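You operate a simulated robot arm through the tools that you are given. There is no shell and no other tool. Be economical: measure what you need, move in short steps, check, and stop when the job is done.

The job below is to be done with a simulated robot arm. You get a single attempt, and the scene is never put back.

Task
Unhook bucket 1, brush the dust out on the blue mat and hang it back.
Fine: use the blue brush and put it back; the bucket returns to its own hook place.
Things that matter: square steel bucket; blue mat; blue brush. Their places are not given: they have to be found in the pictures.

Only the result counts: the job must be done as asked and must still hold three seconds after the hand-in. Knocking over, shifting, dropping, spilling or breaking anything else fails it.

Robot
A 7-joint arm with a two-finger parallel gripper, fixed in place. Base frame: the origin is at the foot of the arm, x ahead of it, y to its left, z up; the work surface is at about z = 0.004. Lengths are in m, angles in rad, forces in N, time in s.
With the tool pointing down near the work surface it reaches from about 0.24 to 0.62 m from the base axis. Its first joint turns from -1.152 to 1.152 rad. Payload 2.6 kg.
The tool frame sits at the grasp point between the pads (the TCP): z along the fingers, y along the line on which they close. The tips reach 0.03 m beyond it. Largest opening 0.094 m; finger width 0.028, thickness 0.01; the body of the gripper, 0.05 by 0.096 m, starts 0.055 m behind the TCP.
Orientation is that of the tool frame in the base frame, as a unit quaternion [x, y, z, w]. With the fingers straight down and closing along the base's y, the tool's x points along the base's -x, its y along +y and its z along -z.

Tools
- The arm moves only by the tool servo_tool. Its argument "steps" is a list that holds one entry, the list of rows, each a list of 6 numbers: the shift along the base's x, y, z in m, then the turn, a rotation vector about the base's x, y, z in rad. In form: [[[tx, ty, tz, ax, ay, az], ...]]. A call has 1 to 20 rows; each row is the pose to reach, as a shift and turn from the pose commanded when the call began. "grip" is the finger opening in m, from 0 to 0.094, set as the call begins (left out, the last holds). Each row takes 0.2 s and may step no farther than 0.05 m and 0.15 rad from the row before; otherwise, or with a gripper value out of range, the whole call is refused. Where a pose cannot be reached the arm comes as near as it can. A force on the tool above 90 N (or 10 N above the force at the start of the call, whichever is more), or a blocked arm, ends the call early, and 0.2 s more pass. Each finger travels about 0.072 m/s and halts on what it meets, pressing with about 21 N; the grip force reading is that of the motor and also rises with nothing between the fingers. The clock runs only during rows and for 0.2 s after the last one: add rows that repeat a pose to give the fingers time. The reply holds the time, the measured pose of the TCP, the force on the tool along the base axes, the opening and the grip force, in the units named above and with some noise.
- Cameras (640 x 400 px; columns grow to the right, rows downward): "scene" is fixed at [0.0186, 0.4146, 0.5809]; the picture's right is [-0.90, -0.45, 0.00], its down [-0.22, 0.44, -0.87] and it looks along [0.39, -0.78, -0.49] (base axes); focal length 274 px, centre (320, 200). "wrist" rides on the gripper at [-0.037, 0, -0.058] in the tool frame; the picture's right is [0.00, -1.00, 0.00], its down [0.97, 0.00, -0.24] and it looks along [0.24, 0.00, 0.97] (tool axes); focal length 218 px, centre (320, 200).
- snapshot(camera): a new picture of that camera. The clock stands still meanwhile.
- probe_pixels(camera, pixels): there is no depth. For up to 12 entries [column, row, z] of the newest picture of that camera ("zoom" is the newest enlarged one), the place [x, y] in the base frame at which the ray of that pixel passes the height z, good to about 0.003 m, but the place of the scene camera against the robot may be out by one fixed shift of up to 0.012 m in any direction. The clock stands still meanwhile.
- enlarge(camera, box): a new picture of the part [left, top, right, bottom] of that camera's present view, enlarged. The clock stands still meanwhile.
- hand_in(): hands the job in; it is judged then, once.

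Work in short steps. Measure before you move; look again where a grasp or a placing could have gone wrong, and mend it. You have 80 turns and 46 pictures in all, those below and enlarged ones among them. Open the gripper and draw the arm clear of the work before you hand the job in, unless the task says otherwise.

The tools are called after ">>>" by a JSON object that holds its "api" and its "payload". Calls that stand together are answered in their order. servo_tool: Moves the arm, as the interface text tells. Its arguments: {"type":"object","properties":{"steps":{"type":"array","items":{"type":"array","items":{"type":"array","items":{"type":"number"}}}},"grip":{"type":"number"}},"required":["steps"]} The other tools are called the same way: snapshot (camera) takes a picture; probe_pixels (camera, pixels) gives the place at which the rays of pixels pass given heights; enlarge (camera, box) takes an enlarged picture of a part of a camera's view; hand_in () hands the job in.

At the start:

```text
t: 0.0
position: [0.2691, -0.1236, 0.4709]
tcp_rot: [0.0, 1.0, 0.0, 0.0]
force: [-0.5, 0.2, 0.4]
grip_width: 0.0938
finger_force: 0.1
```

scene: 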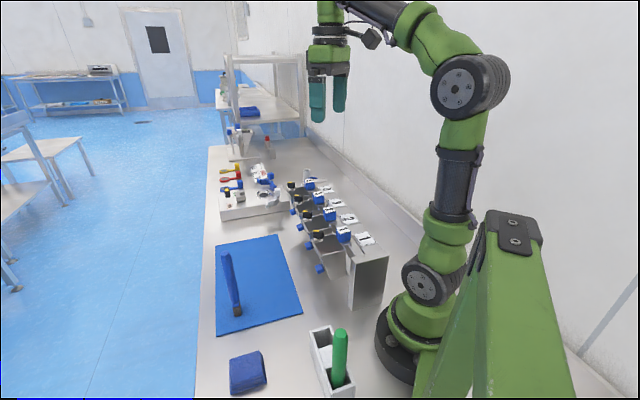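
wrist: 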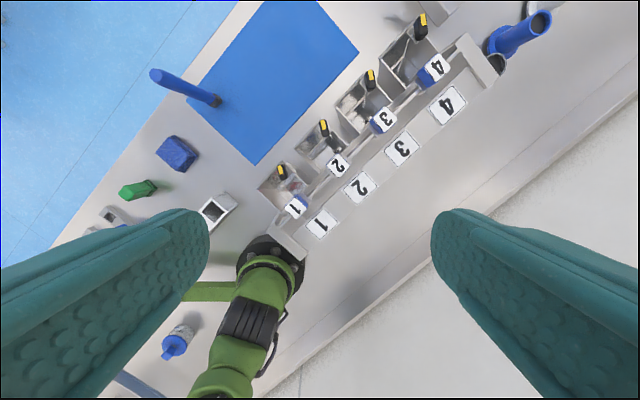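

I'll start with enlarged views of the rack, mat and tools.

>>> {"api": "enlarge", "payload": {"camera": "wrist", "box": [240, 0, 560, 260]}}

>>> {"api": "enlarge", "payload": {"camera": "scene", "box": [200, 130, 400, 290]}}

>>> {"api": "enlarge", "payload": {"camera": "wrist", "box": [90, 40, 330, 240]}}

```text
1.54 times, centred on (400, 130) of wrist
```

zoom: 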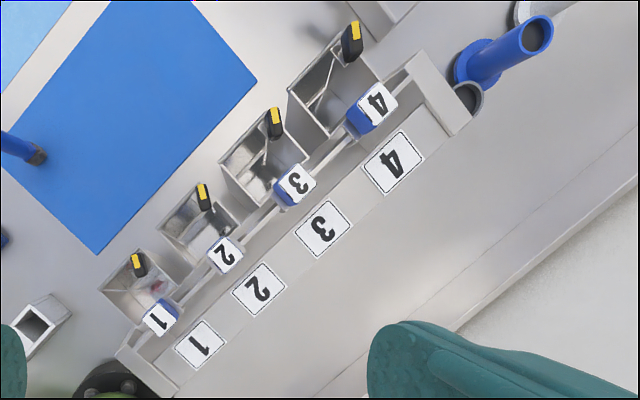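

```text
2.50 times, centred on (300, 210) of scene
```

zoom: 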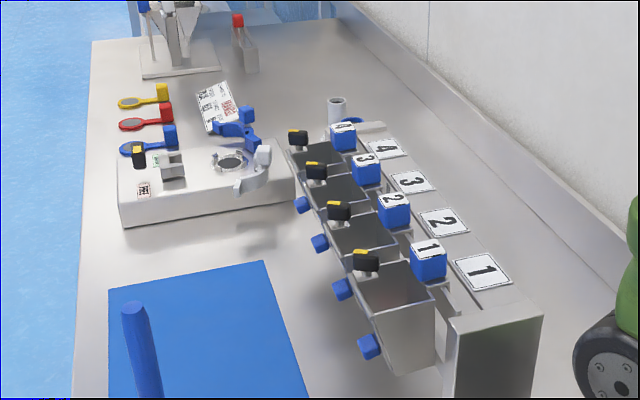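

```text
2.00 times, centred on (210, 140) of wrist
```

zoom: 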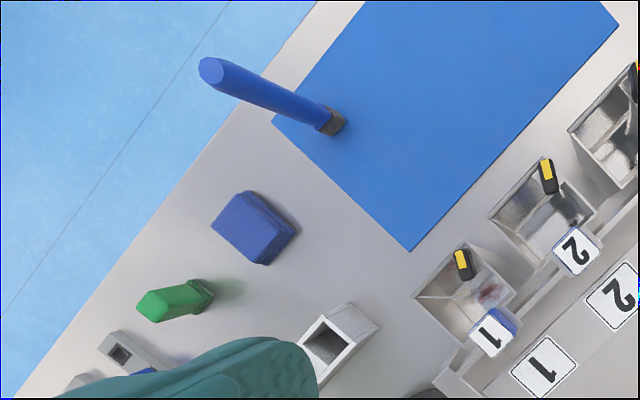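

Several candidates for the brush; I look closer at the coloured tools and at the stick on the mat.

>>> {"api": "enlarge", "payload": {"camera": "scene", "box": [210, 150, 290, 210]}}

>>> {"api": "enlarge", "payload": {"camera": "scene", "box": [200, 230, 400, 400]}}

>>> {"api": "probe_pixels", "payload": {"camera": "wrist", "pixels": [[213, 103, 0.01], [155, 75, 0.15], [255, 163, 0.006], [357, 50, 0.006], [188, 100, 0.006], [138, 190, 0.1], [215, 210, 0.05], [295, 206, 0.15], [436, 70, 0.15], [282, 172, 0.15], [322, 223, 0.13], [447, 104, 0.13]]}}

>>> {"api": "probe_pixels", "payload": {"camera": "scene", "pixels": [[238, 312, 0.006], [226, 255, 0.15], [216, 334, 0.006], [301, 314, 0.006], [278, 235, 0.006], [340, 335, 0.15], [343, 232, 0.15], [318, 234, 0.15], [320, 268, 0.05], [352, 308, 0.006], [248, 370, 0.04], [332, 365, 0.05]]}}

```text
6.67 times, centred on (250, 180) of scene
```

zoom: 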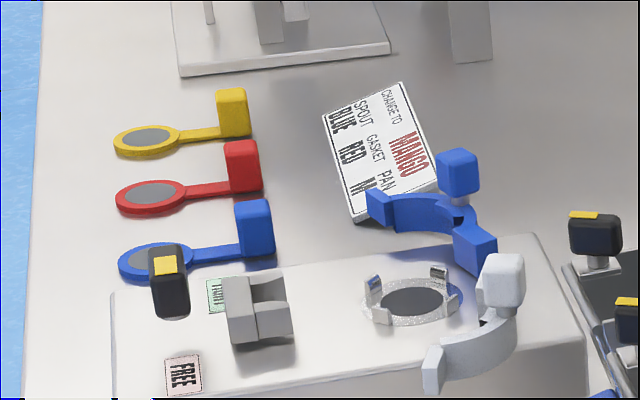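

```text
2.35 times, centred on (300, 315) of scene
```

zoom: 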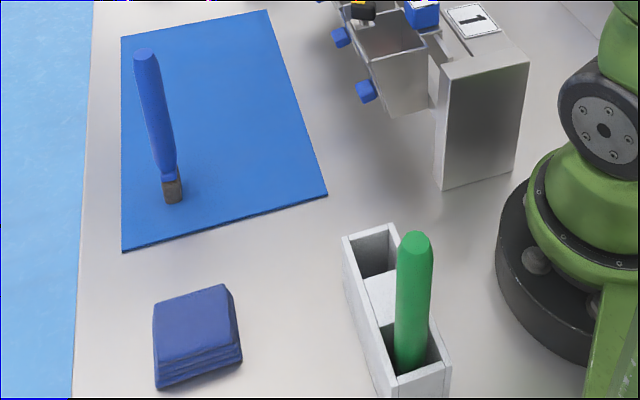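

```text
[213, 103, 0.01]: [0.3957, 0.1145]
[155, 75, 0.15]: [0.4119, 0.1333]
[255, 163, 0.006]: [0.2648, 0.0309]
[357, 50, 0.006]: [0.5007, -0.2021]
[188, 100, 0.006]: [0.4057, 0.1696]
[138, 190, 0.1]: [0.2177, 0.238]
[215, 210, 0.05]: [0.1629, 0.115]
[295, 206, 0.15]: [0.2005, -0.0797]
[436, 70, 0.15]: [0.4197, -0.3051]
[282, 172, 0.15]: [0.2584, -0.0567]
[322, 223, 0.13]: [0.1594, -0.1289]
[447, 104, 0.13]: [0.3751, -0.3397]
```

```text
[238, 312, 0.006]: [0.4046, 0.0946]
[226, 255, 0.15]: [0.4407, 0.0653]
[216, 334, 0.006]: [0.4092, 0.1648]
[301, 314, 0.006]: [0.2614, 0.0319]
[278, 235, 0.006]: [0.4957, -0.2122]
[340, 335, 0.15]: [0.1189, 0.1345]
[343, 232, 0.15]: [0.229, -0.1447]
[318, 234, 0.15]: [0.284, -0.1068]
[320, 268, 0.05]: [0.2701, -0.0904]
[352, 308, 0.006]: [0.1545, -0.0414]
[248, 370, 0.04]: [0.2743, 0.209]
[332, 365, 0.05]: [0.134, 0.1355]
```

The brush seems to stand upright near (0.396, 0.105) with its top at z≈0.2; bucket 1's number block is near (0.213, -0.083, 0.2). I move closer over bucket 1 to see its make-up.

>>> {"api": "servo_tool", "payload": {"steps": [[[0.01, 0.02, -0.04, 0, 0, 0], [0.015, 0.03, -0.08, 0, 0, 0], [0.02, 0.04, -0.12, 0, 0, 0], [0.02, 0.04, -0.12, 0, 0, 0]]]}}

>>> {"api": "snapshot", "payload": {"camera": "wrist"}}

```text
t: 1.0
position: [0.2873, -0.0825, 0.3522]
tcp_rot: [0.0, 1.0, 0.0, 0.0]
force: [-0.2, -0.4, -0.2]
grip_width: 0.0941
finger_force: 0.1
```

```text
38 pictures are left
```

wrist: 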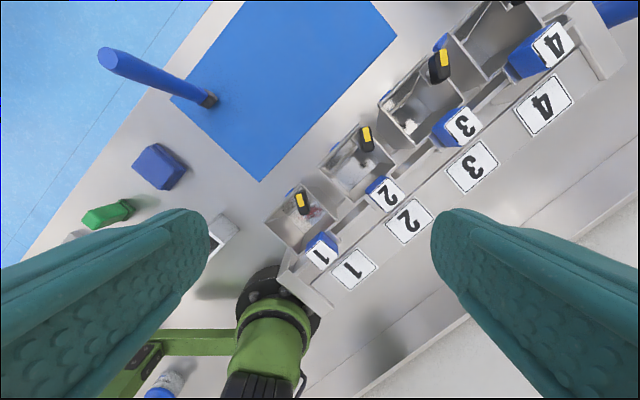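

Bucket 1 sits around (305,215) in this view; I enlarge it.

>>> {"api": "enlarge", "payload": {"camera": "wrist", "box": [240, 100, 440, 320]}}

>>> {"api": "enlarge", "payload": {"camera": "scene", "box": [280, 190, 400, 310]}}

```text
1.82 times, centred on (340, 210) of wrist
```

zoom: 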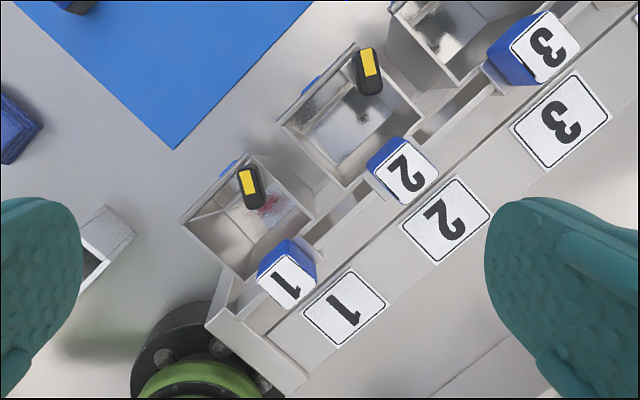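

```text
3.33 times, centred on (340, 250) of scene
```

zoom: 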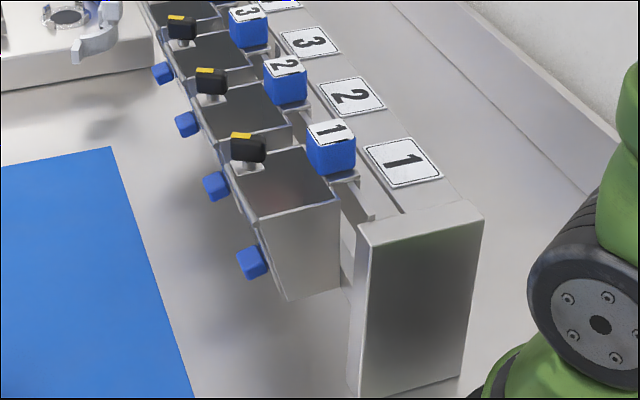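

I zoom tightly at bucket 1's inside and the brush.

>>> {"api": "enlarge", "payload": {"camera": "wrist", "box": [260, 170, 345, 275]}}

>>> {"api": "enlarge", "payload": {"camera": "scene", "box": [210, 240, 270, 340]}}

```text
3.81 times, centred on (302, 222) of wrist
```

zoom: 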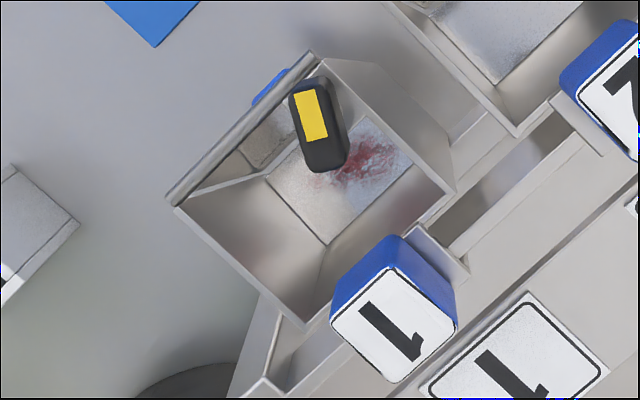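

```text
4.00 times, centred on (240, 290) of scene
```

zoom: 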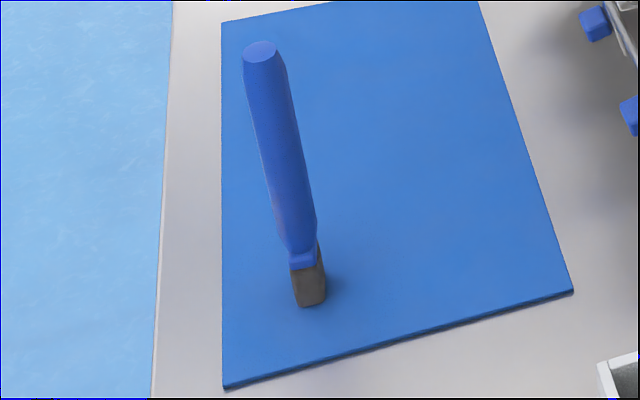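

The dust is on bucket 1's floor; the brush is a flat-tipped stick standing on the mat. I'll yaw the tool by +45° and move to the mat side, to then tilt and see the bucket fronts.

>>> {"api": "servo_tool", "payload": {"steps": [[[0.015, 0.02, -0.01, 0, 0, 0.14], [0.03, 0.04, -0.02, 0, 0, 0.28], [0.045, 0.06, -0.03, 0, 0, 0.42], [0.06, 0.08, -0.04, 0, 0, 0.56], [0.075, 0.1, -0.05, 0, 0, 0.7], [0.08, 0.11, -0.05, 0, 0, 0.785], [0.08, 0.11, -0.05, 0, 0, 0.785]]]}}

>>> {"api": "servo_tool", "payload": {"steps": [[[0, 0, -0.01, -0.1, 0.1, 0], [0, 0, -0.02, -0.2, 0.2, 0], [0, 0, -0.03, -0.3, 0.3, 0], [0, 0, -0.04, -0.4, 0.4, 0], [0, 0, -0.05, -0.5, 0.5, 0], [0, 0, -0.05, -0.5, 0.5, 0]]]}}

>>> {"api": "snapshot", "payload": {"camera": "wrist"}}

```text
t: 2.6
position: [0.369, 0.0267, 0.2988]
tcp_rot: [-0.383, 0.924, 0.0, 0.0]
force: [0.0, -0.1, 0.0]
grip_width: 0.0942
finger_force: 0.0
```

```text
t: 4.0
position: [0.3677, 0.0265, 0.2508]
tcp_rot: [-0.359, 0.866, -0.133, -0.321]
force: [-0.5, 0.4, 0.1]
grip_width: 0.0939
finger_force: 0.1
```

```text
33 pictures are left
```

wrist: 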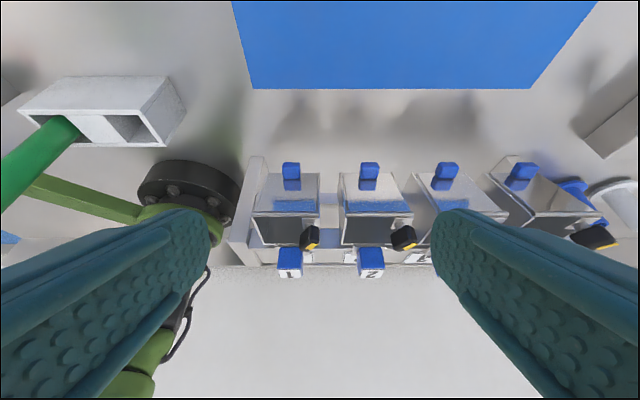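

The bucket fronts show now at (290,200); I enlarge them.

>>> {"api": "enlarge", "payload": {"camera": "wrist", "box": [235, 140, 435, 290]}}

>>> {"api": "probe_pixels", "payload": {"camera": "wrist", "pixels": [[290, 258, 0.19], [310, 237, 0.19], [290, 170, 0.1], [254, 213, 0.16], [319, 213, 0.16], [257, 245, 0.16], [318, 247, 0.16]]}}

```text
2.67 times, centred on (335, 215) of wrist
```

zoom: 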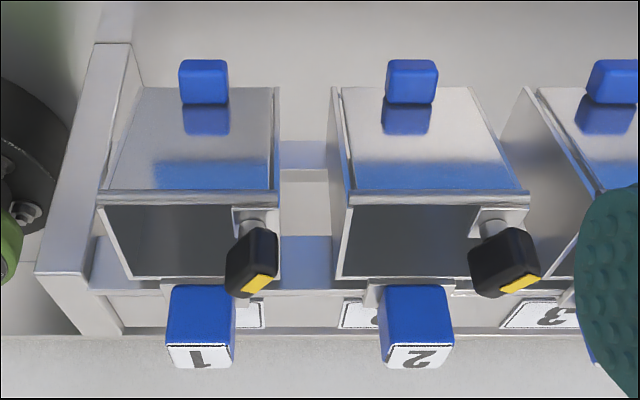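

```text
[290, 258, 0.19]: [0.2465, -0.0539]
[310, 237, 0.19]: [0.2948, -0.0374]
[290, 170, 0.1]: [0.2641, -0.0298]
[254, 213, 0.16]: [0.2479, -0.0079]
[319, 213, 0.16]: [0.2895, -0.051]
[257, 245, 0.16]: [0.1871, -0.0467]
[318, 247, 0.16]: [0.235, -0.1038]
```

Triangulating from this and the earlier view: cube top centre ≈ (0.2095, -0.083, 0.194), rim z≈0.152, front-left rim corner (0.230, -0.012). I straighten the tool and take a close look at bucket 1 from above to understand the latch knob and flap.

>>> {"api": "servo_tool", "payload": {"steps": [[[-0.015, -0.008, 0.02, 0.1, -0.1, 0], [-0.03, -0.016, 0.03, 0.2, -0.2, 0], [-0.05, -0.024, 0.03, 0.3, -0.3, 0], [-0.07, -0.032, 0.025, 0.4, -0.4, 0], [-0.095, -0.045, 0.015, 0.5, -0.5, 0], [-0.095, -0.045, 0.012, 0.5, -0.5, 0]]]}}

>>> {"api": "enlarge", "payload": {"camera": "wrist", "box": [200, 80, 440, 280]}}

```text
t: 5.4
position: [0.2746, -0.0185, 0.2618]
tcp_rot: [-0.382, 0.924, 0.0, 0.001]
force: [0.4, -0.6, 0.1]
grip_width: 0.094
finger_force: 0.0
```

```text
2.00 times, centred on (320, 180) of wrist
```

zoom: 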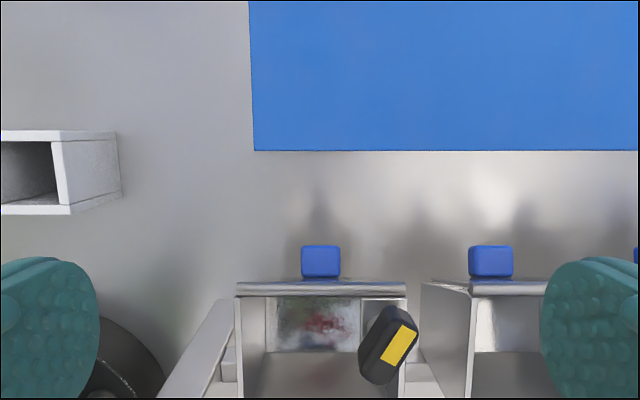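

The knob is a pill-shaped knob on the front-right rim; the blue stub is low on the front flap. I'll grasp the numbered cube with the fingers closing across the rail direction, so first I yaw −90° above it with a 0.05 opening and look.

>>> {"api": "servo_tool", "payload": {"steps": [[[-0.006, -0.006, 0.02, 0, 0, -0.143], [-0.012, -0.012, 0.02, 0, 0, -0.286], [-0.018, -0.018, 0.02, 0, 0, -0.429], [-0.024, -0.024, 0.02, 0, 0, -0.572], [-0.03, -0.03, 0.02, 0, 0, -0.715], [-0.036, -0.036, 0.02, 0, 0, -0.858], [-0.042, -0.042, 0.02, 0, 0, -1.0], [-0.048, -0.048, 0.02, 0, 0, -1.143], [-0.054, -0.054, 0.02, 0, 0, -1.286], [-0.06, -0.06, 0.02, 0, 0, -1.429], [-0.065, -0.0645, 0.02, 0, 0, -1.55], [-0.065, -0.0645, 0.02, 0, 0, -1.55]]], "grip": 0.05}}

>>> {"api": "snapshot", "payload": {"camera": "wrist"}}

```text
t: 8.0
position: [0.2086, -0.0824, 0.2823]
tcp_rot: [0.374, 0.927, 0.0, 0.0]
force: [-0.7, -0.2, -0.2]
grip_width: 0.0498
finger_force: 0.0
```

```text
30 pictures are left
```

wrist: 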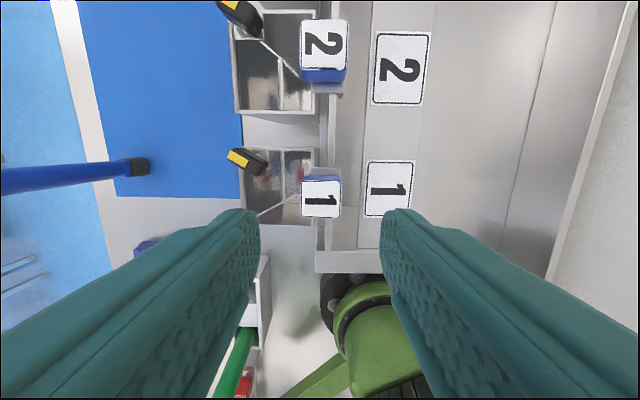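

The cube (centre at (321,198)) is aligned with the TCP (expected (320,201)). I descend to z≈0.19.

>>> {"api": "servo_tool", "payload": {"steps": [[[0, 0, -0.04, 0, 0, 0], [0, 0, -0.07, 0, 0, 0], [0, 0, -0.085, 0, 0, 0], [0, 0, -0.094, 0, 0, 0], [0, 0, -0.094, 0, 0, 0]]]}}

>>> {"api": "snapshot", "payload": {"camera": "scene"}}

```text
t: 9.2
position: [0.2088, -0.0826, 0.1883]
tcp_rot: [0.373, 0.928, -0.001, 0.0]
force: [0.5, -0.4, 0.0]
grip_width: 0.0502
finger_force: 0.1
```

```text
29 pictures are left
```

scene: 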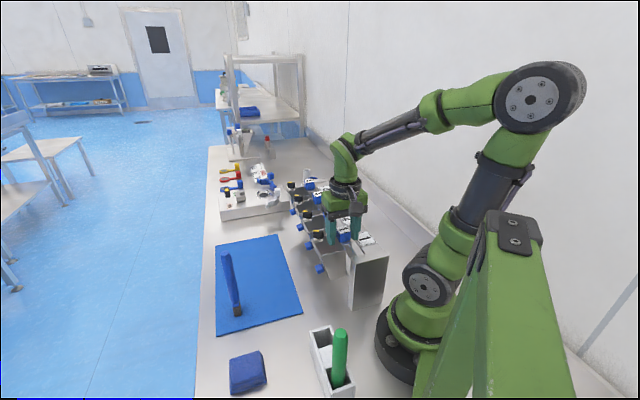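

No contact; the fingers flank the cube. I close and lift 1 cm to feel the weight.

>>> {"api": "servo_tool", "payload": {"steps": [[[0, 0, 0, 0, 0, 0], [0, 0, 0, 0, 0, 0], [0, 0, 0, 0, 0, 0]]], "grip": 0.01}}

>>> {"api": "servo_tool", "payload": {"steps": [[[0, 0, 0.005, 0, 0, 0], [0, 0, 0.01, 0, 0, 0], [0, 0, 0.02, 0, 0, 0], [0, 0, 0.02, 0, 0, 0]]]}}

>>> {"api": "enlarge", "payload": {"camera": "scene", "box": [270, 170, 400, 310]}}

```text
t: 10.0
position: [0.2085, -0.0818, 0.1887]
tcp_rot: [0.373, 0.928, 0.0, 0.001]
force: [0.5, -0.1, 0.3]
grip_width: 0.0345
finger_force: 21.1
```

```text
t: 11.0
position: [0.2091, -0.0831, 0.2087]
tcp_rot: [0.373, 0.928, 0.0, -0.001]
force: [0.5, 0.1, -4.3]
grip_width: 0.0348
finger_force: 21.2
```

```text
2.86 times, centred on (335, 240) of scene
```

zoom: 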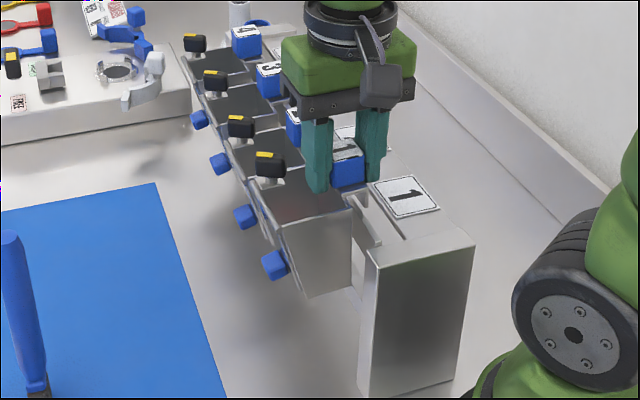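

It lifted freely (4.5 N, ~0.45 kg). I lift further to clear the hook and check.

>>> {"api": "servo_tool", "payload": {"steps": [[[0, 0, 0.03, 0, 0, 0], [0, 0, 0.06, 0, 0, 0], [0.02, 0.02, 0.07, 0, 0, 0], [0.04, 0.04, 0.08, 0, 0, 0], [0.07, 0.07, 0.08, 0, 0, 0], [0.07, 0.07, 0.08, 0, 0, 0]]]}}

>>> {"api": "enlarge", "payload": {"camera": "scene", "box": [250, 120, 410, 310]}}

```text
t: 12.4
position: [0.2784, -0.0116, 0.2884]
tcp_rot: [0.373, 0.928, 0.0, 0.0]
force: [0.2, 0.4, -3.9]
grip_width: 0.0347
finger_force: 20.9
```

```text
2.11 times, centred on (330, 215) of scene
```

zoom: 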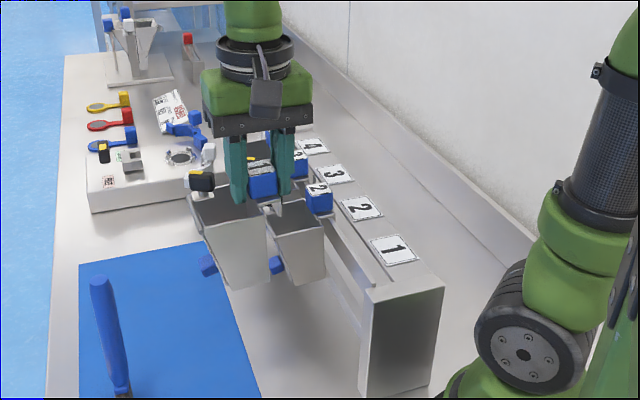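

Unhooked cleanly. Now I carry it over the mat centre and lower towards the mat.

>>> {"api": "servo_tool", "payload": {"steps": [[[0.035, 0, -0.01, 0, 0, 0], [0.07, -0.01, -0.02, 0, 0, 0], [0.11, -0.02, -0.05, 0, 0, 0], [0.152, -0.03, -0.08, 0, 0, 0], [0.152, -0.03, -0.11, 0, 0, 0], [0.152, -0.03, -0.14, 0, 0, 0], [0.152, -0.03, -0.15, 0, 0, 0], [0.152, -0.03, -0.15, 0, 0, 0]]]}}

>>> {"api": "enlarge", "payload": {"camera": "scene", "box": [200, 180, 360, 340]}}

```text
refused: row 3 steps farther than a row can; nothing moved
```

```text
2.50 times, centred on (280, 260) of scene
```

zoom: 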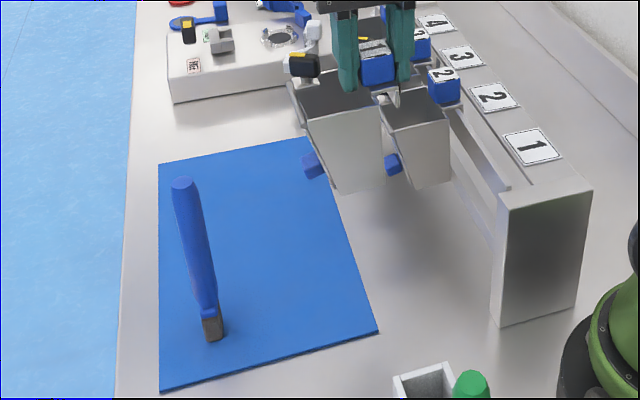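

A row was too long; I repeat it with smaller steps.

>>> {"api": "servo_tool", "payload": {"steps": [[[0.035, 0, -0.01, 0, 0, 0], [0.07, -0.01, -0.02, 0, 0, 0], [0.105, -0.02, -0.04, 0, 0, 0], [0.13, -0.025, -0.07, 0, 0, 0], [0.152, -0.03, -0.1, 0, 0, 0], [0.152, -0.03, -0.13, 0, 0, 0], [0.152, -0.03, -0.15, 0, 0, 0], [0.152, -0.03, -0.15, 0, 0, 0]]]}}

>>> {"api": "enlarge", "payload": {"camera": "scene", "box": [200, 180, 360, 340]}}

```text
t: 14.2
position: [0.43, -0.0434, 0.1392]
tcp_rot: [0.372, 0.928, 0.0, 0.0]
force: [-0.5, 0.6, -3.2]
grip_width: 0.0345
finger_force: 21.0
```

```text
2.50 times, centred on (280, 260) of scene
```

zoom: 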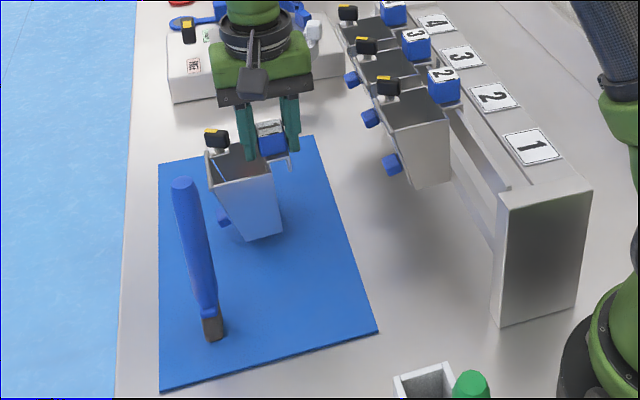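

The bucket hangs 3 cm over the mat. Plan: yaw it so its left wall faces the robot, tip it onto that wall (pivoting on its bottom edge, mouth towards the robot), so I can brush with the tool tilted forward. First the yaw, moving farther out over the mat.

>>> {"api": "servo_tool", "payload": {"steps": [[[0.02, -0.002, 0.02, 0, 0, 0.11], [0.04, -0.004, 0.02, 0, 0, 0.22], [0.06, -0.006, 0.02, 0, 0, 0.33], [0.08, -0.008, 0.02, 0, 0, 0.44], [0.1, -0.01, 0.02, 0, 0, 0.55], [0.12, -0.012, 0.02, 0, 0, 0.66], [0.1445, -0.012, 0.01, 0, 0, 0.763], [0.1445, -0.012, -0.01, 0, 0, 0.763], [0.1445, -0.012, -0.01, 0, 0, 0.763]]]}}

>>> {"api": "enlarge", "payload": {"camera": "scene", "box": [200, 150, 360, 310]}}

```text
t: 16.2
position: [0.574, -0.0539, 0.129]
tcp_rot: [0.0, 1.0, 0.0, -0.001]
force: [0.0, 0.4, -3.7]
grip_width: 0.0345
finger_force: 21.0
```

```text
2.50 times, centred on (280, 230) of scene
```

zoom: 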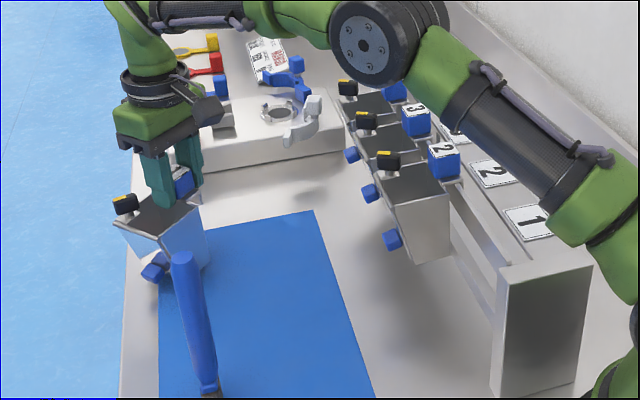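

Bucket is aligned; I shift back 2.5 cm and descend slowly to feel the mat.

>>> {"api": "servo_tool", "payload": {"steps": [[[-0.025, 0, -0.006, 0, 0, 0], [-0.025, 0, -0.012, 0, 0, 0], [-0.025, 0, -0.016, 0, 0, 0], [-0.025, 0, -0.02, 0, 0, 0], [-0.025, 0, -0.023, 0, 0, 0]]]}}

```text
t: 17.4
position: [0.5503, -0.0573, 0.1073]
tcp_rot: [0.001, 1.0, -0.002, 0.003]
force: [3.2, -12.8, 16.8]
grip_width: 0.0347
finger_force: 21.6
```

Contact at TCP z≈0.108 (bucket bottom is ~0.102 below the TCP). Now the tipping arc, first to 0.70 rad, with slight clearance.

>>> {"api": "servo_tool", "payload": {"steps": [[[0, 0, 0.006, 0, 0, 0], [-0.0145, 0, 0.0076, 0, -0.14, 0], [-0.0292, 0, 0.008, 0, -0.28, 0], [-0.0438, 0, 0.0065, 0, -0.42, 0], [-0.0581, 0, 0.0029, 0, -0.56, 0], [-0.0717, 0, -0.0026, 0, -0.7, 0], [-0.0717, 0, -0.0026, 0, -0.7, 0]]]}}

>>> {"api": "enlarge", "payload": {"camera": "scene", "box": [180, 150, 340, 310]}}

```text
t: 19.0
position: [0.4777, -0.0566, 0.1039]
tcp_rot: [0.001, 0.938, 0.0, 0.346]
force: [-5.9, 3.3, 15.3]
grip_width: 0.0347
finger_force: 21.2
```

```text
2.50 times, centred on (260, 230) of scene
```

zoom: 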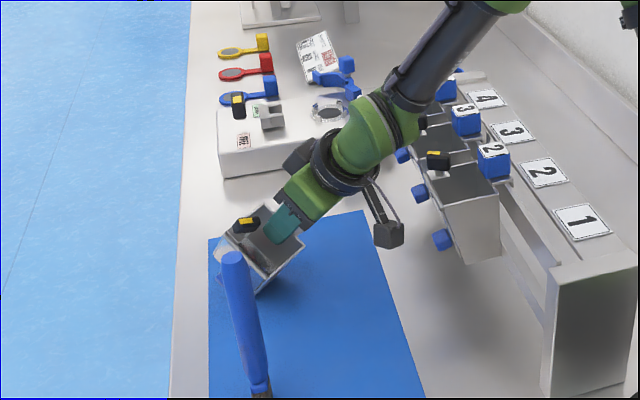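

Tipping works; but a protruding box on the gripper's robot-facing side (zoom (388,235)) limits the tilt to ~70°, which is enough. I go on to 1.22 rad.

>>> {"api": "servo_tool", "payload": {"steps": [[[0, 0, 0.004, 0, 0, 0], [-0.0127, 0, -0.0033, 0, -0.14, 0], [-0.0243, 0, -0.0124, 0, -0.28, 0], [-0.0345, 0, -0.023, 0, -0.42, 0], [-0.0408, 0, -0.0315, 0, -0.52, 0], [-0.0408, 0, -0.0315, 0, -0.52, 0]]]}}

>>> {"api": "enlarge", "payload": {"camera": "scene", "box": [180, 170, 340, 310]}}

```text
t: 20.4
position: [0.4382, -0.0554, 0.071]
tcp_rot: [0.001, 0.82, 0.001, 0.573]
force: [-6.3, 0.5, 6.5]
grip_width: 0.0344
finger_force: 20.7
```

```text
2.86 times, centred on (260, 240) of scene
```

zoom: 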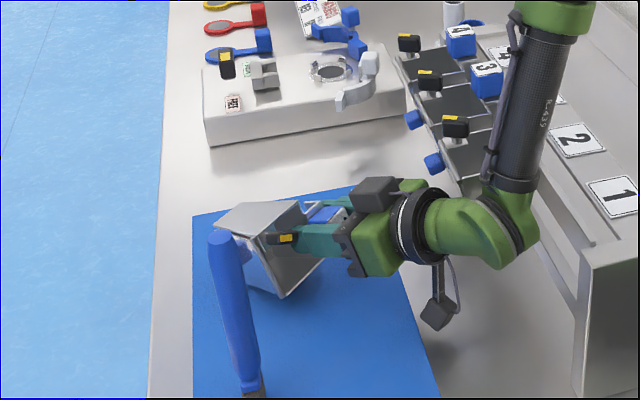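

The bucket is held about 70° over, close above the mat. I release it so it settles on its side, then back out along the tool axis.

>>> {"api": "servo_tool", "payload": {"steps": [[[0, 0, 0, 0, 0, 0], [0, 0, 0, 0, 0, 0]]], "grip": 0.052}}

>>> {"api": "servo_tool", "payload": {"steps": [[[-0.01, 0, 0.004, 0, 0, 0], [-0.028, 0, 0.01, 0, 0, 0], [-0.056, 0, 0.02, 0, 0, 0], [-0.075, 0, 0.03, 0, 0.08, 0], [-0.085, 0, 0.05, 0, 0.22, 0], [-0.085, 0, 0.08, 0, 0.36, 0], [-0.08, 0, 0.11, 0, 0.5, 0], [-0.07, 0, 0.15, 0, 0.64, 0], [-0.07, 0, 0.15, 0, 0.64, 0]]]}}

>>> {"api": "snapshot", "payload": {"camera": "wrist"}}

>>> {"api": "enlarge", "payload": {"camera": "scene", "box": [180, 190, 320, 330]}}

```text
t: 21.0
position: [0.4369, -0.0557, 0.0702]
tcp_rot: [0.0, 0.82, 0.001, 0.573]
force: [0.2, -0.5, -2.8]
grip_width: 0.0517
finger_force: 0.0
```

```text
t: 21.9
position: [0.4117, -0.0349, 0.0931]
tcp_rot: [-0.026, 0.811, 0.03, 0.583]
force: [13.0, 16.0, -3.4]
grip_width: 0.052
finger_force: 0.2
out of reach, approached as far as the arm can: row 3, 4
stopped in row 4: the force on the tool passed its limit (the readings are from after the stop); the commanded pose is now the measured one
```

```text
21 pictures are left
```

wrist: 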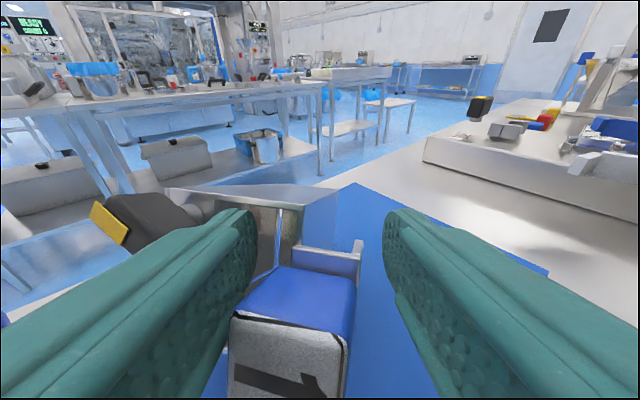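

```text
2.86 times, centred on (250, 260) of scene
```

zoom: 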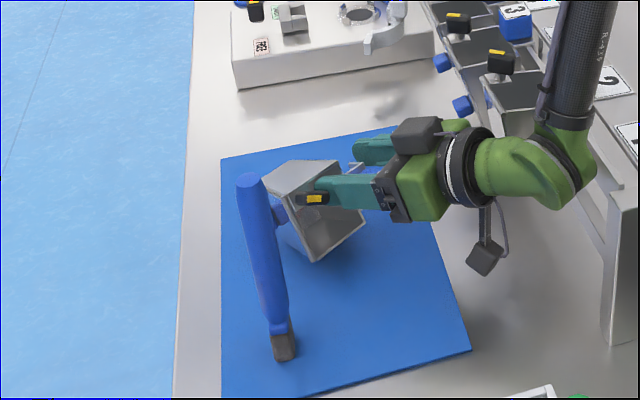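

The arm could not back out that far at this tilt and stopped, slightly touching the cube with the front finger; the bucket lies on its side. I ease sideways, then lift straight up with the tilt kept, then straighten.

>>> {"api": "servo_tool", "payload": {"steps": [[[0, 0.004, 0.003, 0, 0, 0], [0, 0.006, 0.01, 0, 0, 0], [0, 0.006, 0.02, 0, 0, 0], [0, 0.006, 0.035, 0, 0, 0]]], "grip": 0.06}}

```text
t: 22.9
position: [0.4137, -0.0345, 0.1272]
tcp_rot: [-0.022, 0.813, 0.025, 0.581]
force: [0.1, 0.8, -0.5]
grip_width: 0.0602
finger_force: 0.0
out of reach, approached as far as the arm can: row 4
```

Free, no force. I go on lifting and straightening the tool.

>>> {"api": "servo_tool", "payload": {"steps": [[[0.01, 0, 0.02, 0, 0.05, 0], [0.01, 0, 0.05, 0, 0.18, 0], [0.0, 0, 0.08, 0, 0.32, 0], [-0.01, 0, 0.12, 0, 0.46, 0], [-0.02, 0, 0.15, 0, 0.6, 0], [-0.03, 0, 0.18, 0, 0.74, 0], [-0.03, 0, 0.2, 0, 0.88, 0], [-0.03, 0, 0.2, 0, 0.88, 0]]]}}

>>> {"api": "snapshot", "payload": {"camera": "wrist"}}

>>> {"api": "enlarge", "payload": {"camera": "scene", "box": [180, 190, 320, 330]}}

```text
t: 24.7
position: [0.3535, -0.0499, 0.3081]
tcp_rot: [-0.009, 0.983, 0.032, 0.182]
force: [0.1, 0.4, -0.5]
grip_width: 0.0597
finger_force: 0.1
out of reach, approached as far as the arm can: row 7, 8
```

```text
19 pictures are left
```

wrist: 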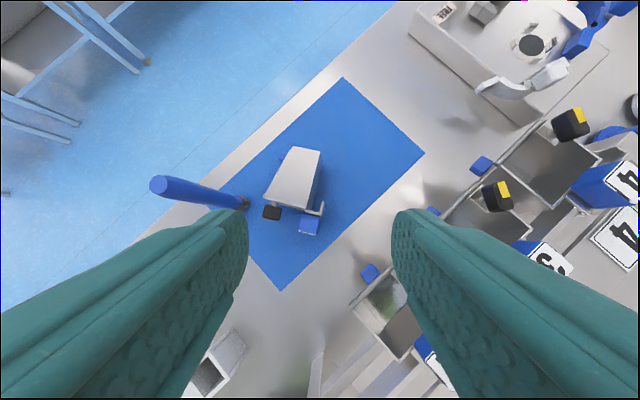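

```text
2.86 times, centred on (250, 260) of scene
```

zoom: 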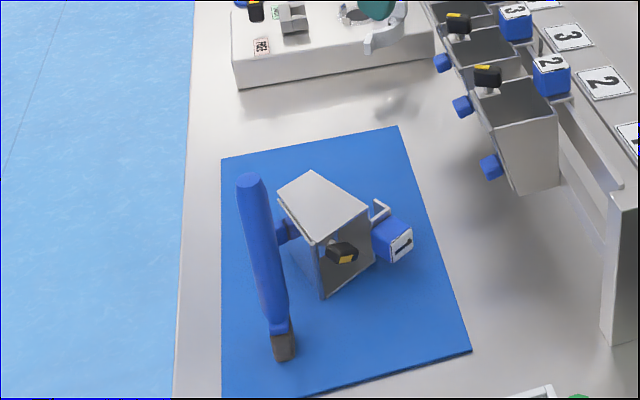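

Bucket lies on its side with the mouth towards the robot. I measure bucket, knob and brush positions in this picture.

>>> {"api": "probe_pixels", "payload": {"camera": "wrist", "pixels": [[309, 225, 0.06], [263, 197, 0.07], [312, 207, 0.07], [294, 147, 0.055], [322, 151, 0.055], [272, 213, 0.07], [243, 203, 0.02], [342, 77, 0.006], [424, 153, 0.006], [280, 290, 0.006], [157, 187, 0.2]]}}

>>> {"api": "servo_tool", "payload": {"steps": [[[0, 0, 0, 0, 0, 0], [-0.02, 0.02, 0, 0, 0.1, 0], [-0.02, 0.04, 0, 0, 0.2, 0], [-0.02, 0.06, 0, 0, 0.3, 0], [-0.02, 0.06, 0, 0, 0.365, 0], [-0.02, 0.06, 0, 0, 0.365, 0]]]}}

```text
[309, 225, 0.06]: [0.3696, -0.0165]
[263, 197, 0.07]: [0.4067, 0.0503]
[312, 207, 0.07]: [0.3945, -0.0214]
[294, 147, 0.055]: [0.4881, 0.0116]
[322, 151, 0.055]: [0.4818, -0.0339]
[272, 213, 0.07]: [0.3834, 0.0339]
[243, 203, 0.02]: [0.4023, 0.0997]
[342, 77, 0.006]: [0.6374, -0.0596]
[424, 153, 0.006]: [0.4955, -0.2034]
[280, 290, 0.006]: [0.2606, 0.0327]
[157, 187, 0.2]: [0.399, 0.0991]
```

```text
t: 26.1
position: [0.2354, -0.0502, 0.2436]
tcp_rot: [-0.005, 0.999, 0.034, 0.0]
force: [0.1, 0.3, -0.4]
grip_width: 0.0602
finger_force: 0.0
out of reach, approached as far as the arm can: row 2, 3, 4, 5, 6
```

The arm is caught at some joint limit (commanded (0.36,0.03,0.33), measured (0.235,-0.05,0.244)). I look at its configuration.

>>> {"api": "snapshot", "payload": {"camera": "scene"}}

```text
17 pictures are left
```

scene: 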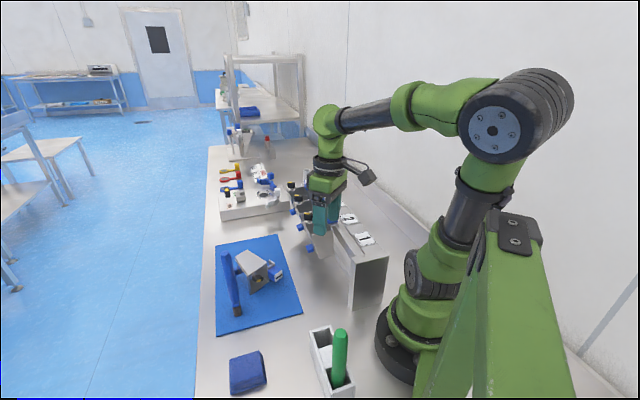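

I ask for the same pose with a few waiting rows and a higher z, to see whether it converges.

>>> {"api": "servo_tool", "payload": {"steps": [[[0, 0, 0.03, 0, 0, 0], [0, 0, 0.06, 0, 0, 0], [0, 0, 0.09, 0, 0, 0], [0, 0, 0.09, 0, 0, 0]]]}}

```text
t: 27.1
position: [0.2063, -0.0752, 0.2997]
tcp_rot: [-0.004, 0.999, 0.033, 0.001]
force: [-0.4, -0.2, 0.3]
grip_width: 0.06
finger_force: 0.1
out of reach, approached as far as the arm can: row 1, 2, 3, 4
```

Not converging; I command back towards the well-reachable start pose (0.269,-0.124,0.47) with the small tilt corrected.

>>> {"api": "servo_tool", "payload": {"steps": [[[-0.02, -0.035, 0.01, -0.02, 0, 0], [-0.04, -0.07, 0.02, -0.04, 0, 0], [-0.06, -0.105, 0.03, -0.066, 0, 0], [-0.08, -0.14, 0.04, -0.066, 0, 0], [-0.093, -0.155, 0.053, -0.066, 0, 0], [-0.093, -0.155, 0.053, -0.066, 0, 0], [-0.093, -0.155, 0.053, -0.066, 0, 0]]]}}

```text
t: 28.7
position: [0.1137, -0.23, 0.354]
tcp_rot: [-0.003, 1.0, 0.0, -0.001]
force: [0.0, -0.6, 0.2]
grip_width: 0.06
finger_force: 0.0
```

The commanded pose evidently resets to the measured one after an out-of-reach; the arm is now free at (0.114,-0.23,0.354). I move back to the start region.

>>> {"api": "servo_tool", "payload": {"steps": [[[0.03, 0.015, 0.02, 0, 0, 0], [0.06, 0.03, 0.04, 0, 0, 0], [0.09, 0.05, 0.06, 0, 0, 0], [0.12, 0.07, 0.08, 0, 0, 0], [0.15, 0.1, 0.1, 0, 0, 0], [0.156, 0.107, 0.1, 0, 0, 0], [0.156, 0.107, 0.1, 0, 0, 0]]]}}

```text
t: 30.3
position: [0.1836, -0.1661, 0.3884]
tcp_rot: [-0.004, 1.0, -0.001, 0.0]
force: [-0.1, 0.2, 0.5]
grip_width: 0.0598
finger_force: 0.0
out of reach, approached as far as the arm can: row 3, 4, 5, 6, 7
```

Outward motion is limited in this joint configuration; I test whether a yaw frees it.

>>> {"api": "servo_tool", "payload": {"steps": [[[0, 0, 0, 0, 0, -0.14], [0, 0, 0, 0, 0, -0.28], [0, 0, 0, 0, 0, -0.42], [0.02, -0.015, 0, 0, 0, -0.42], [0.04, -0.03, 0, 0, 0, -0.42], [0.06, -0.045, 0, 0, 0, -0.42]]]}}

>>> {"api": "snapshot", "payload": {"camera": "scene"}}

```text
t: 31.7
position: [0.1202, -0.2096, 0.3053]
tcp_rot: [0.203, 0.979, 0.001, 0.001]
force: [0.1, 0.2, 0.8]
grip_width: 0.0601
finger_force: 0.0
out of reach, approached as far as the arm can: row 1, 2, 3, 4, 5, 6
```

```text
16 pictures are left
```

scene: 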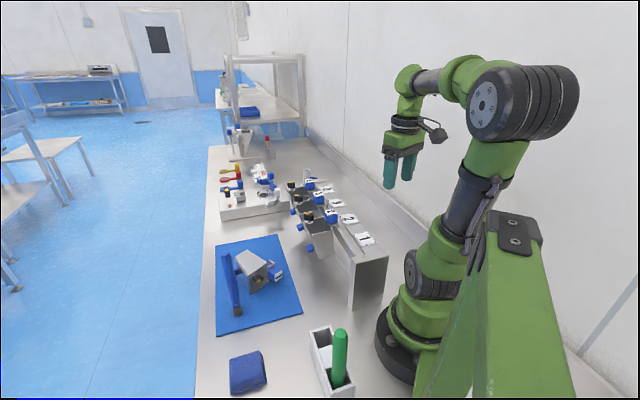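

Negative yaw made it worse, so a wrist joint is wound up in that direction; I try positive yaw with an outward motion.

>>> {"api": "servo_tool", "payload": {"steps": [[[0, 0, 0, 0, 0, 0.14], [0, 0, 0, 0, 0, 0.28], [0.01, 0, 0.01, 0, 0, 0.42], [0.03, 0.01, 0.02, 0, 0, 0.56], [0.05, 0.02, 0.03, 0, 0, 0.7], [0.07, 0.03, 0.05, 0, 0, 0.84], [0.09, 0.04, 0.07, 0, 0, 0.98], [0.11, 0.06, 0.09, 0, 0, 1.12], [0.13, 0.08, 0.11, 0, 0, 1.26], [0.15, 0.09, 0.13, 0, 0, 1.4], [0.15, 0.09, 0.15, 0, 0, 1.4]]]}}

```text
t: 34.1
position: [0.265, -0.1203, 0.455]
tcp_rot: [-0.474, 0.881, -0.002, -0.001]
force: [-0.2, -0.6, -0.1]
grip_width: 0.06
finger_force: 0.1
```

Positive yaw restores full reach, so I'll work with the 180°-equivalent gripper yaw from here. Since the bucket slid close to the robot, I'll grip its cube with a vertical tool and drag it ~8 cm farther out; first go above it with yaw 2.85.

>>> {"api": "servo_tool", "payload": {"steps": [[[0.01, 0.01, -0.02, 0, 0, 0.143], [0.02, 0.02, -0.04, 0, 0, 0.287], [0.03, 0.03, -0.06, 0, 0, 0.43], [0.04, 0.04, -0.08, 0, 0, 0.573], [0.05, 0.05, -0.1, 0, 0, 0.716], [0.06, 0.06, -0.12, 0, 0, 0.86], [0.07, 0.07, -0.14, 0, 0, 1.003], [0.08, 0.08, -0.16, 0, 0, 1.146], [0.085, 0.085, -0.18, 0, 0, 1.29], [0.09, 0.09, -0.2, 0, 0, 1.433], [0.095, 0.095, -0.22, 0, 0, 1.576], [0.1, 0.1, -0.24, 0, 0, 1.72], [0.105, 0.104, -0.255, 0, 0, 1.863], [0.105, 0.104, -0.255, 0, 0, 1.863]]]}}

>>> {"api": "snapshot", "payload": {"camera": "wrist"}}

```text
t: 37.1
position: [0.3704, -0.0168, 0.1975]
tcp_rot: [0.989, -0.145, 0.001, 0.0]
force: [0.1, -0.8, -0.9]
grip_width: 0.0598
finger_force: 0.1
```

```text
15 pictures are left
```

wrist: 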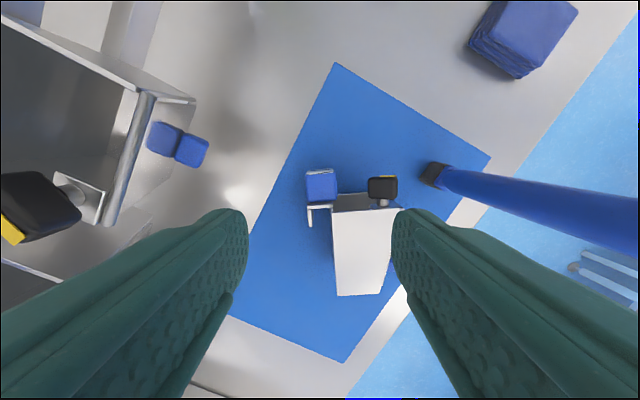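

The cube is exactly under the TCP (321,187). I narrow the opening to 0.048 and descend to z≈0.045.

>>> {"api": "servo_tool", "payload": {"steps": [[[0, 0, -0.04, 0, 0, 0], [0, 0, -0.08, 0, 0, 0], [0, 0, -0.11, 0, 0, 0], [0, 0, -0.135, 0, 0, 0], [0, 0, -0.152, 0, 0, 0], [0, 0, -0.152, 0, 0, 0]]], "grip": 0.048}}

```text
t: 38.5
position: [0.3696, -0.0172, 0.0452]
tcp_rot: [0.989, -0.147, 0.003, 0.0]
force: [0.4, 0.1, 0.5]
grip_width: 0.048
finger_force: 0.1
```

No contact on the way. I close on the cube, then drag the bucket 8.5 cm outward while turning it 0.25 rad.

>>> {"api": "servo_tool", "payload": {"steps": [[[0, 0, 0, 0, 0, 0], [0, 0, 0, 0, 0, 0], [0.005, 0, 0.001, 0, 0, 0], [0.02, 0, 0.001, 0, 0, 0.05], [0.035, 0, 0.001, 0, 0, 0.1], [0.05, -0.002, 0.001, 0, 0, 0.15], [0.065, -0.004, 0.001, 0, 0, 0.2], [0.08, -0.006, 0.001, 0, 0, 0.25], [0.088, -0.008, 0.001, 0, 0, 0.25], [0.088, -0.008, 0.001, 0, 0, 0.25]]], "grip": 0.02}}

>>> {"api": "enlarge", "payload": {"camera": "scene", "box": [180, 190, 320, 330]}}

```text
t: 40.7
position: [0.4579, -0.0235, 0.047]
tcp_rot: [1.0, -0.022, 0.001, 0.0]
force: [-0.2, 0.2, -4.3]
grip_width: 0.0344
finger_force: 21.7
```

```text
2.86 times, centred on (250, 260) of scene
```

zoom: 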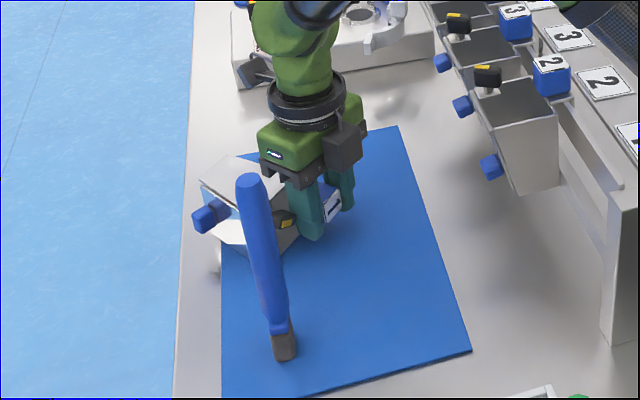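

The grip carries the full weight even at this angle. The bucket bottom is at the mat's outer edge, so I shift it by (-0.01,-0.03), set it down and release, then lift.

>>> {"api": "servo_tool", "payload": {"steps": [[[0, -0.01, 0, 0, 0, 0], [-0.005, -0.02, 0, 0, 0, 0], [-0.01, -0.03, 0, 0, 0, 0], [-0.01, -0.03, -0.001, 0, 0, 0], [-0.01, -0.03, -0.002, 0, 0, 0], [-0.01, -0.03, -0.002, 0, 0, 0]]]}}

>>> {"api": "servo_tool", "payload": {"steps": [[[0, 0, 0, 0, 0, 0], [0, 0, 0, 0, 0, 0], [0, 0, 0.03, 0, 0, 0], [0, 0, 0.07, 0, 0, 0], [0, 0.02, 0.11, 0, 0, 0], [-0.02, 0.05, 0.15, 0, 0, 0], [-0.04, 0.08, 0.19, 0, 0, 0], [-0.05, 0.1, 0.23, 0, 0, 0], [-0.05, 0.1, 0.23, 0, 0, 0]]], "grip": 0.048}}

>>> {"api": "snapshot", "payload": {"camera": "wrist"}}

```text
t: 42.1
position: [0.4479, -0.0552, 0.0457]
tcp_rot: [1.0, -0.022, 0.003, 0.0]
force: [-9.7, -0.4, 15.4]
grip_width: 0.0342
finger_force: 21.1
```

```text
refused: row 6 steps farther than a row can; nothing moved
```

```text
13 pictures are left
```

wrist: 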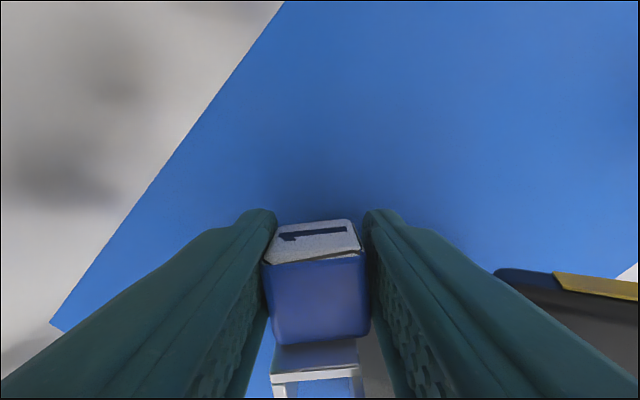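

The set-down is confirmed by contact. Now release, rise clear, and go above the brush (0.399, 0.099).

>>> {"api": "servo_tool", "payload": {"steps": [[[0, 0, 0.001, 0, 0, 0], [0, 0, 0.001, 0, 0, 0], [0, 0, 0.04, 0, 0, 0], [0, 0, 0.08, 0, 0, 0], [0, 0, 0.12, 0, 0, 0], [0, 0, 0.16, 0, 0, 0], [0, 0, 0.2, 0, 0, 0], [0, 0, 0.235, 0, 0, 0], [-0.01, 0.035, 0.235, 0, 0, 0], [-0.02, 0.07, 0.235, 0, 0, 0], [-0.035, 0.11, 0.235, 0, 0, 0], [-0.049, 0.155, 0.235, 0, 0, 0], [-0.049, 0.155, 0.235, 0, 0, 0]]], "grip": 0.048}}

>>> {"api": "snapshot", "payload": {"camera": "wrist"}}

```text
t: 44.9
position: [0.3958, 0.0988, 0.2827]
tcp_rot: [1.0, -0.023, 0.002, 0.001]
force: [0.4, 0.4, -0.3]
grip_width: 0.048
finger_force: 0.1
```

```text
12 pictures are left
```

wrist: 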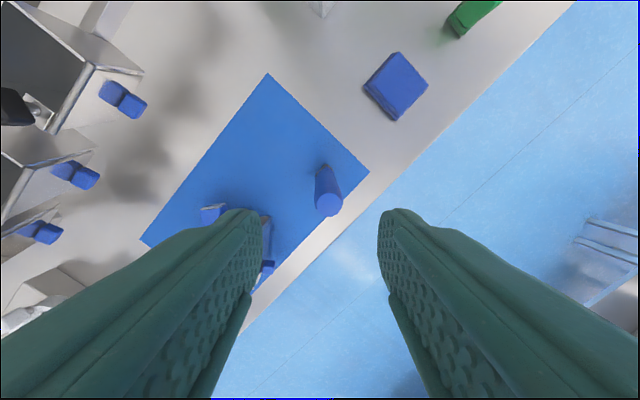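

Brush top is at (328,204), i.e. 5 mm to +y of the TCP. I correct, descend over the handle to z≈0.157 and close.

>>> {"api": "servo_tool", "payload": {"steps": [[[0.001, 0.0053, 0, 0, 0, 0], [0.001, 0.0053, -0.04, 0, 0, 0], [0.001, 0.0053, -0.08, 0, 0, 0], [0.001, 0.0053, -0.11, 0, 0, 0], [0.001, 0.0053, -0.126, 0, 0, 0], [0.001, 0.0053, -0.126, 0, 0, 0]]]}}

>>> {"api": "servo_tool", "payload": {"steps": [[[0, 0, 0, 0, 0, 0], [0, 0, 0, 0, 0, 0], [0, 0, 0, 0, 0, 0]]], "grip": 0.005}}

```text
t: 46.3
position: [0.3995, 0.1057, 0.1546]
tcp_rot: [1.0, -0.021, 0.002, 0.0]
force: [0.0, 0.5, -0.3]
grip_width: 0.0478
finger_force: 0.0
```

```text
t: 47.1
position: [0.3994, 0.1063, 0.1564]
tcp_rot: [1.0, -0.023, 0.003, 0.0]
force: [0.9, 0.7, -0.9]
grip_width: 0.0217
finger_force: 21.5
```

The brush is gripped (21.7 mm wide). I lift it, carry it in front of the bucket mouth and tilt 45° forward, then look inside.

>>> {"api": "servo_tool", "payload": {"steps": [[[0, 0, 0.04, 0, 0, 0], [0, 0, 0.08, 0, 0, 0], [0, 0, 0.11, 0, 0, 0], [-0.01, -0.03, 0.11, 0, -0.13, 0], [-0.03, -0.06, 0.11, 0, -0.26, 0], [-0.05, -0.085, 0.1, 0, -0.39, 0], [-0.06, -0.105, 0.09, 0, -0.52, 0], [-0.06, -0.125, 0.07, 0, -0.65, 0], [-0.06, -0.125, 0.04, 0, -0.785, 0], [-0.06, -0.125, 0.02, 0, -0.785, 0], [-0.06, -0.125, 0.02, 0, -0.785, 0]]]}}

>>> {"api": "snapshot", "payload": {"camera": "wrist"}}

```text
t: 49.5
position: [0.3465, -0.0207, 0.1793]
tcp_rot: [0.924, -0.02, 0.383, -0.008]
force: [-0.5, -0.4, -0.7]
grip_width: 0.0214
finger_force: 21.1
out of reach, approached as far as the arm can: row 5, 10, 11
```

```text
11 pictures are left
```

wrist: 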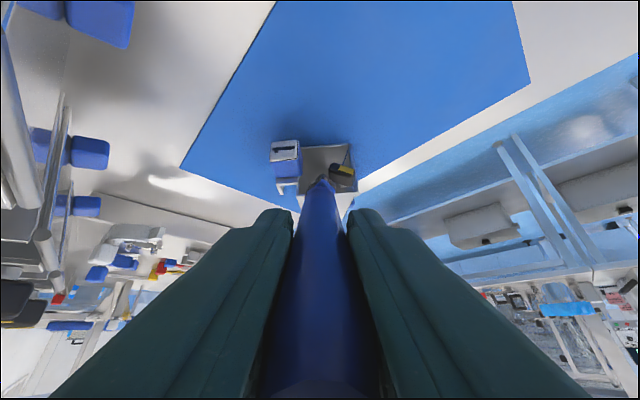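

The brush points at the mouth (around (325,165)). I enlarge that spot to see the dust inside.

>>> {"api": "enlarge", "payload": {"camera": "wrist", "box": [250, 120, 390, 220]}}

```text
4.00 times, centred on (320, 170) of wrist
```

zoom: 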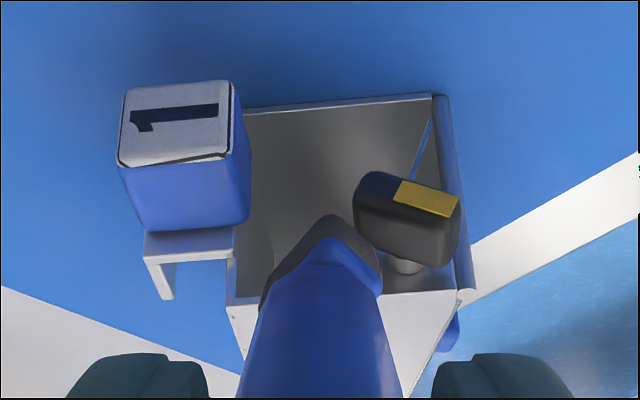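

No loose dust is visible on the lower wall, so it clings to the floor — and the lying bucket's upper floor can't be reached at the tilts the arm manages. Better: stand the bucket upright on the mat and brush with the vertical brush, sweeping out over the rim. I first put the brush back on its spot.

>>> {"api": "servo_tool", "payload": {"steps": [[[0, 0, 0.03, 0, 0, 0], [0, 0.01, 0.06, 0, 0.13, 0], [0, 0.03, 0.09, 0, 0.26, 0], [0.01, 0.05, 0.09, 0, 0.39, 0], [0.02, 0.07, 0.09, 0, 0.52, 0], [0.035, 0.095, 0.09, 0, 0.65, 0], [0.053, 0.127, 0.085, 0, 0.785, 0], [0.053, 0.127, 0.05, 0, 0.785, 0], [0.053, 0.127, 0.015, 0, 0.785, 0], [0.053, 0.127, -0.01, 0, 0.785, 0], [0.053, 0.127, -0.01, 0, 0.785, 0]]]}}

```text
t: 51.9
position: [0.4023, 0.1058, 0.1656]
tcp_rot: [1.0, -0.021, 0.002, 0.0]
force: [0.1, 0.8, -1.5]
grip_width: 0.0218
finger_force: 20.7
```

Right above its spot; I lower the last 9 mm and correct x by −2 mm.

>>> {"api": "servo_tool", "payload": {"steps": [[[-0.0025, 0, -0.004, 0, 0, 0], [-0.0025, 0, -0.007, 0, 0, 0], [-0.0025, 0, -0.009, 0, 0, 0], [-0.0025, 0, -0.01, 0, 0, 0], [-0.0025, 0, -0.01, 0, 0, 0]]]}}

```text
t: 53.1
position: [0.3984, 0.1057, 0.1599]
tcp_rot: [1.0, -0.022, 0.002, -0.001]
force: [-0.6, -0.8, -0.5]
grip_width: 0.0219
finger_force: 21.1
```

Barely touching; I go down a bit more until the force rises.

>>> {"api": "servo_tool", "payload": {"steps": [[[0, 0, -0.001, 0, 0, 0], [0, 0, -0.002, 0, 0, 0], [0, 0, -0.003, 0, 0, 0]]]}}

```text
t: 53.9
position: [0.3983, 0.1061, 0.1571]
tcp_rot: [1.0, -0.021, 0.003, 0.0]
force: [-1.4, 0.6, 3.8]
grip_width: 0.0217
finger_force: 20.9
```

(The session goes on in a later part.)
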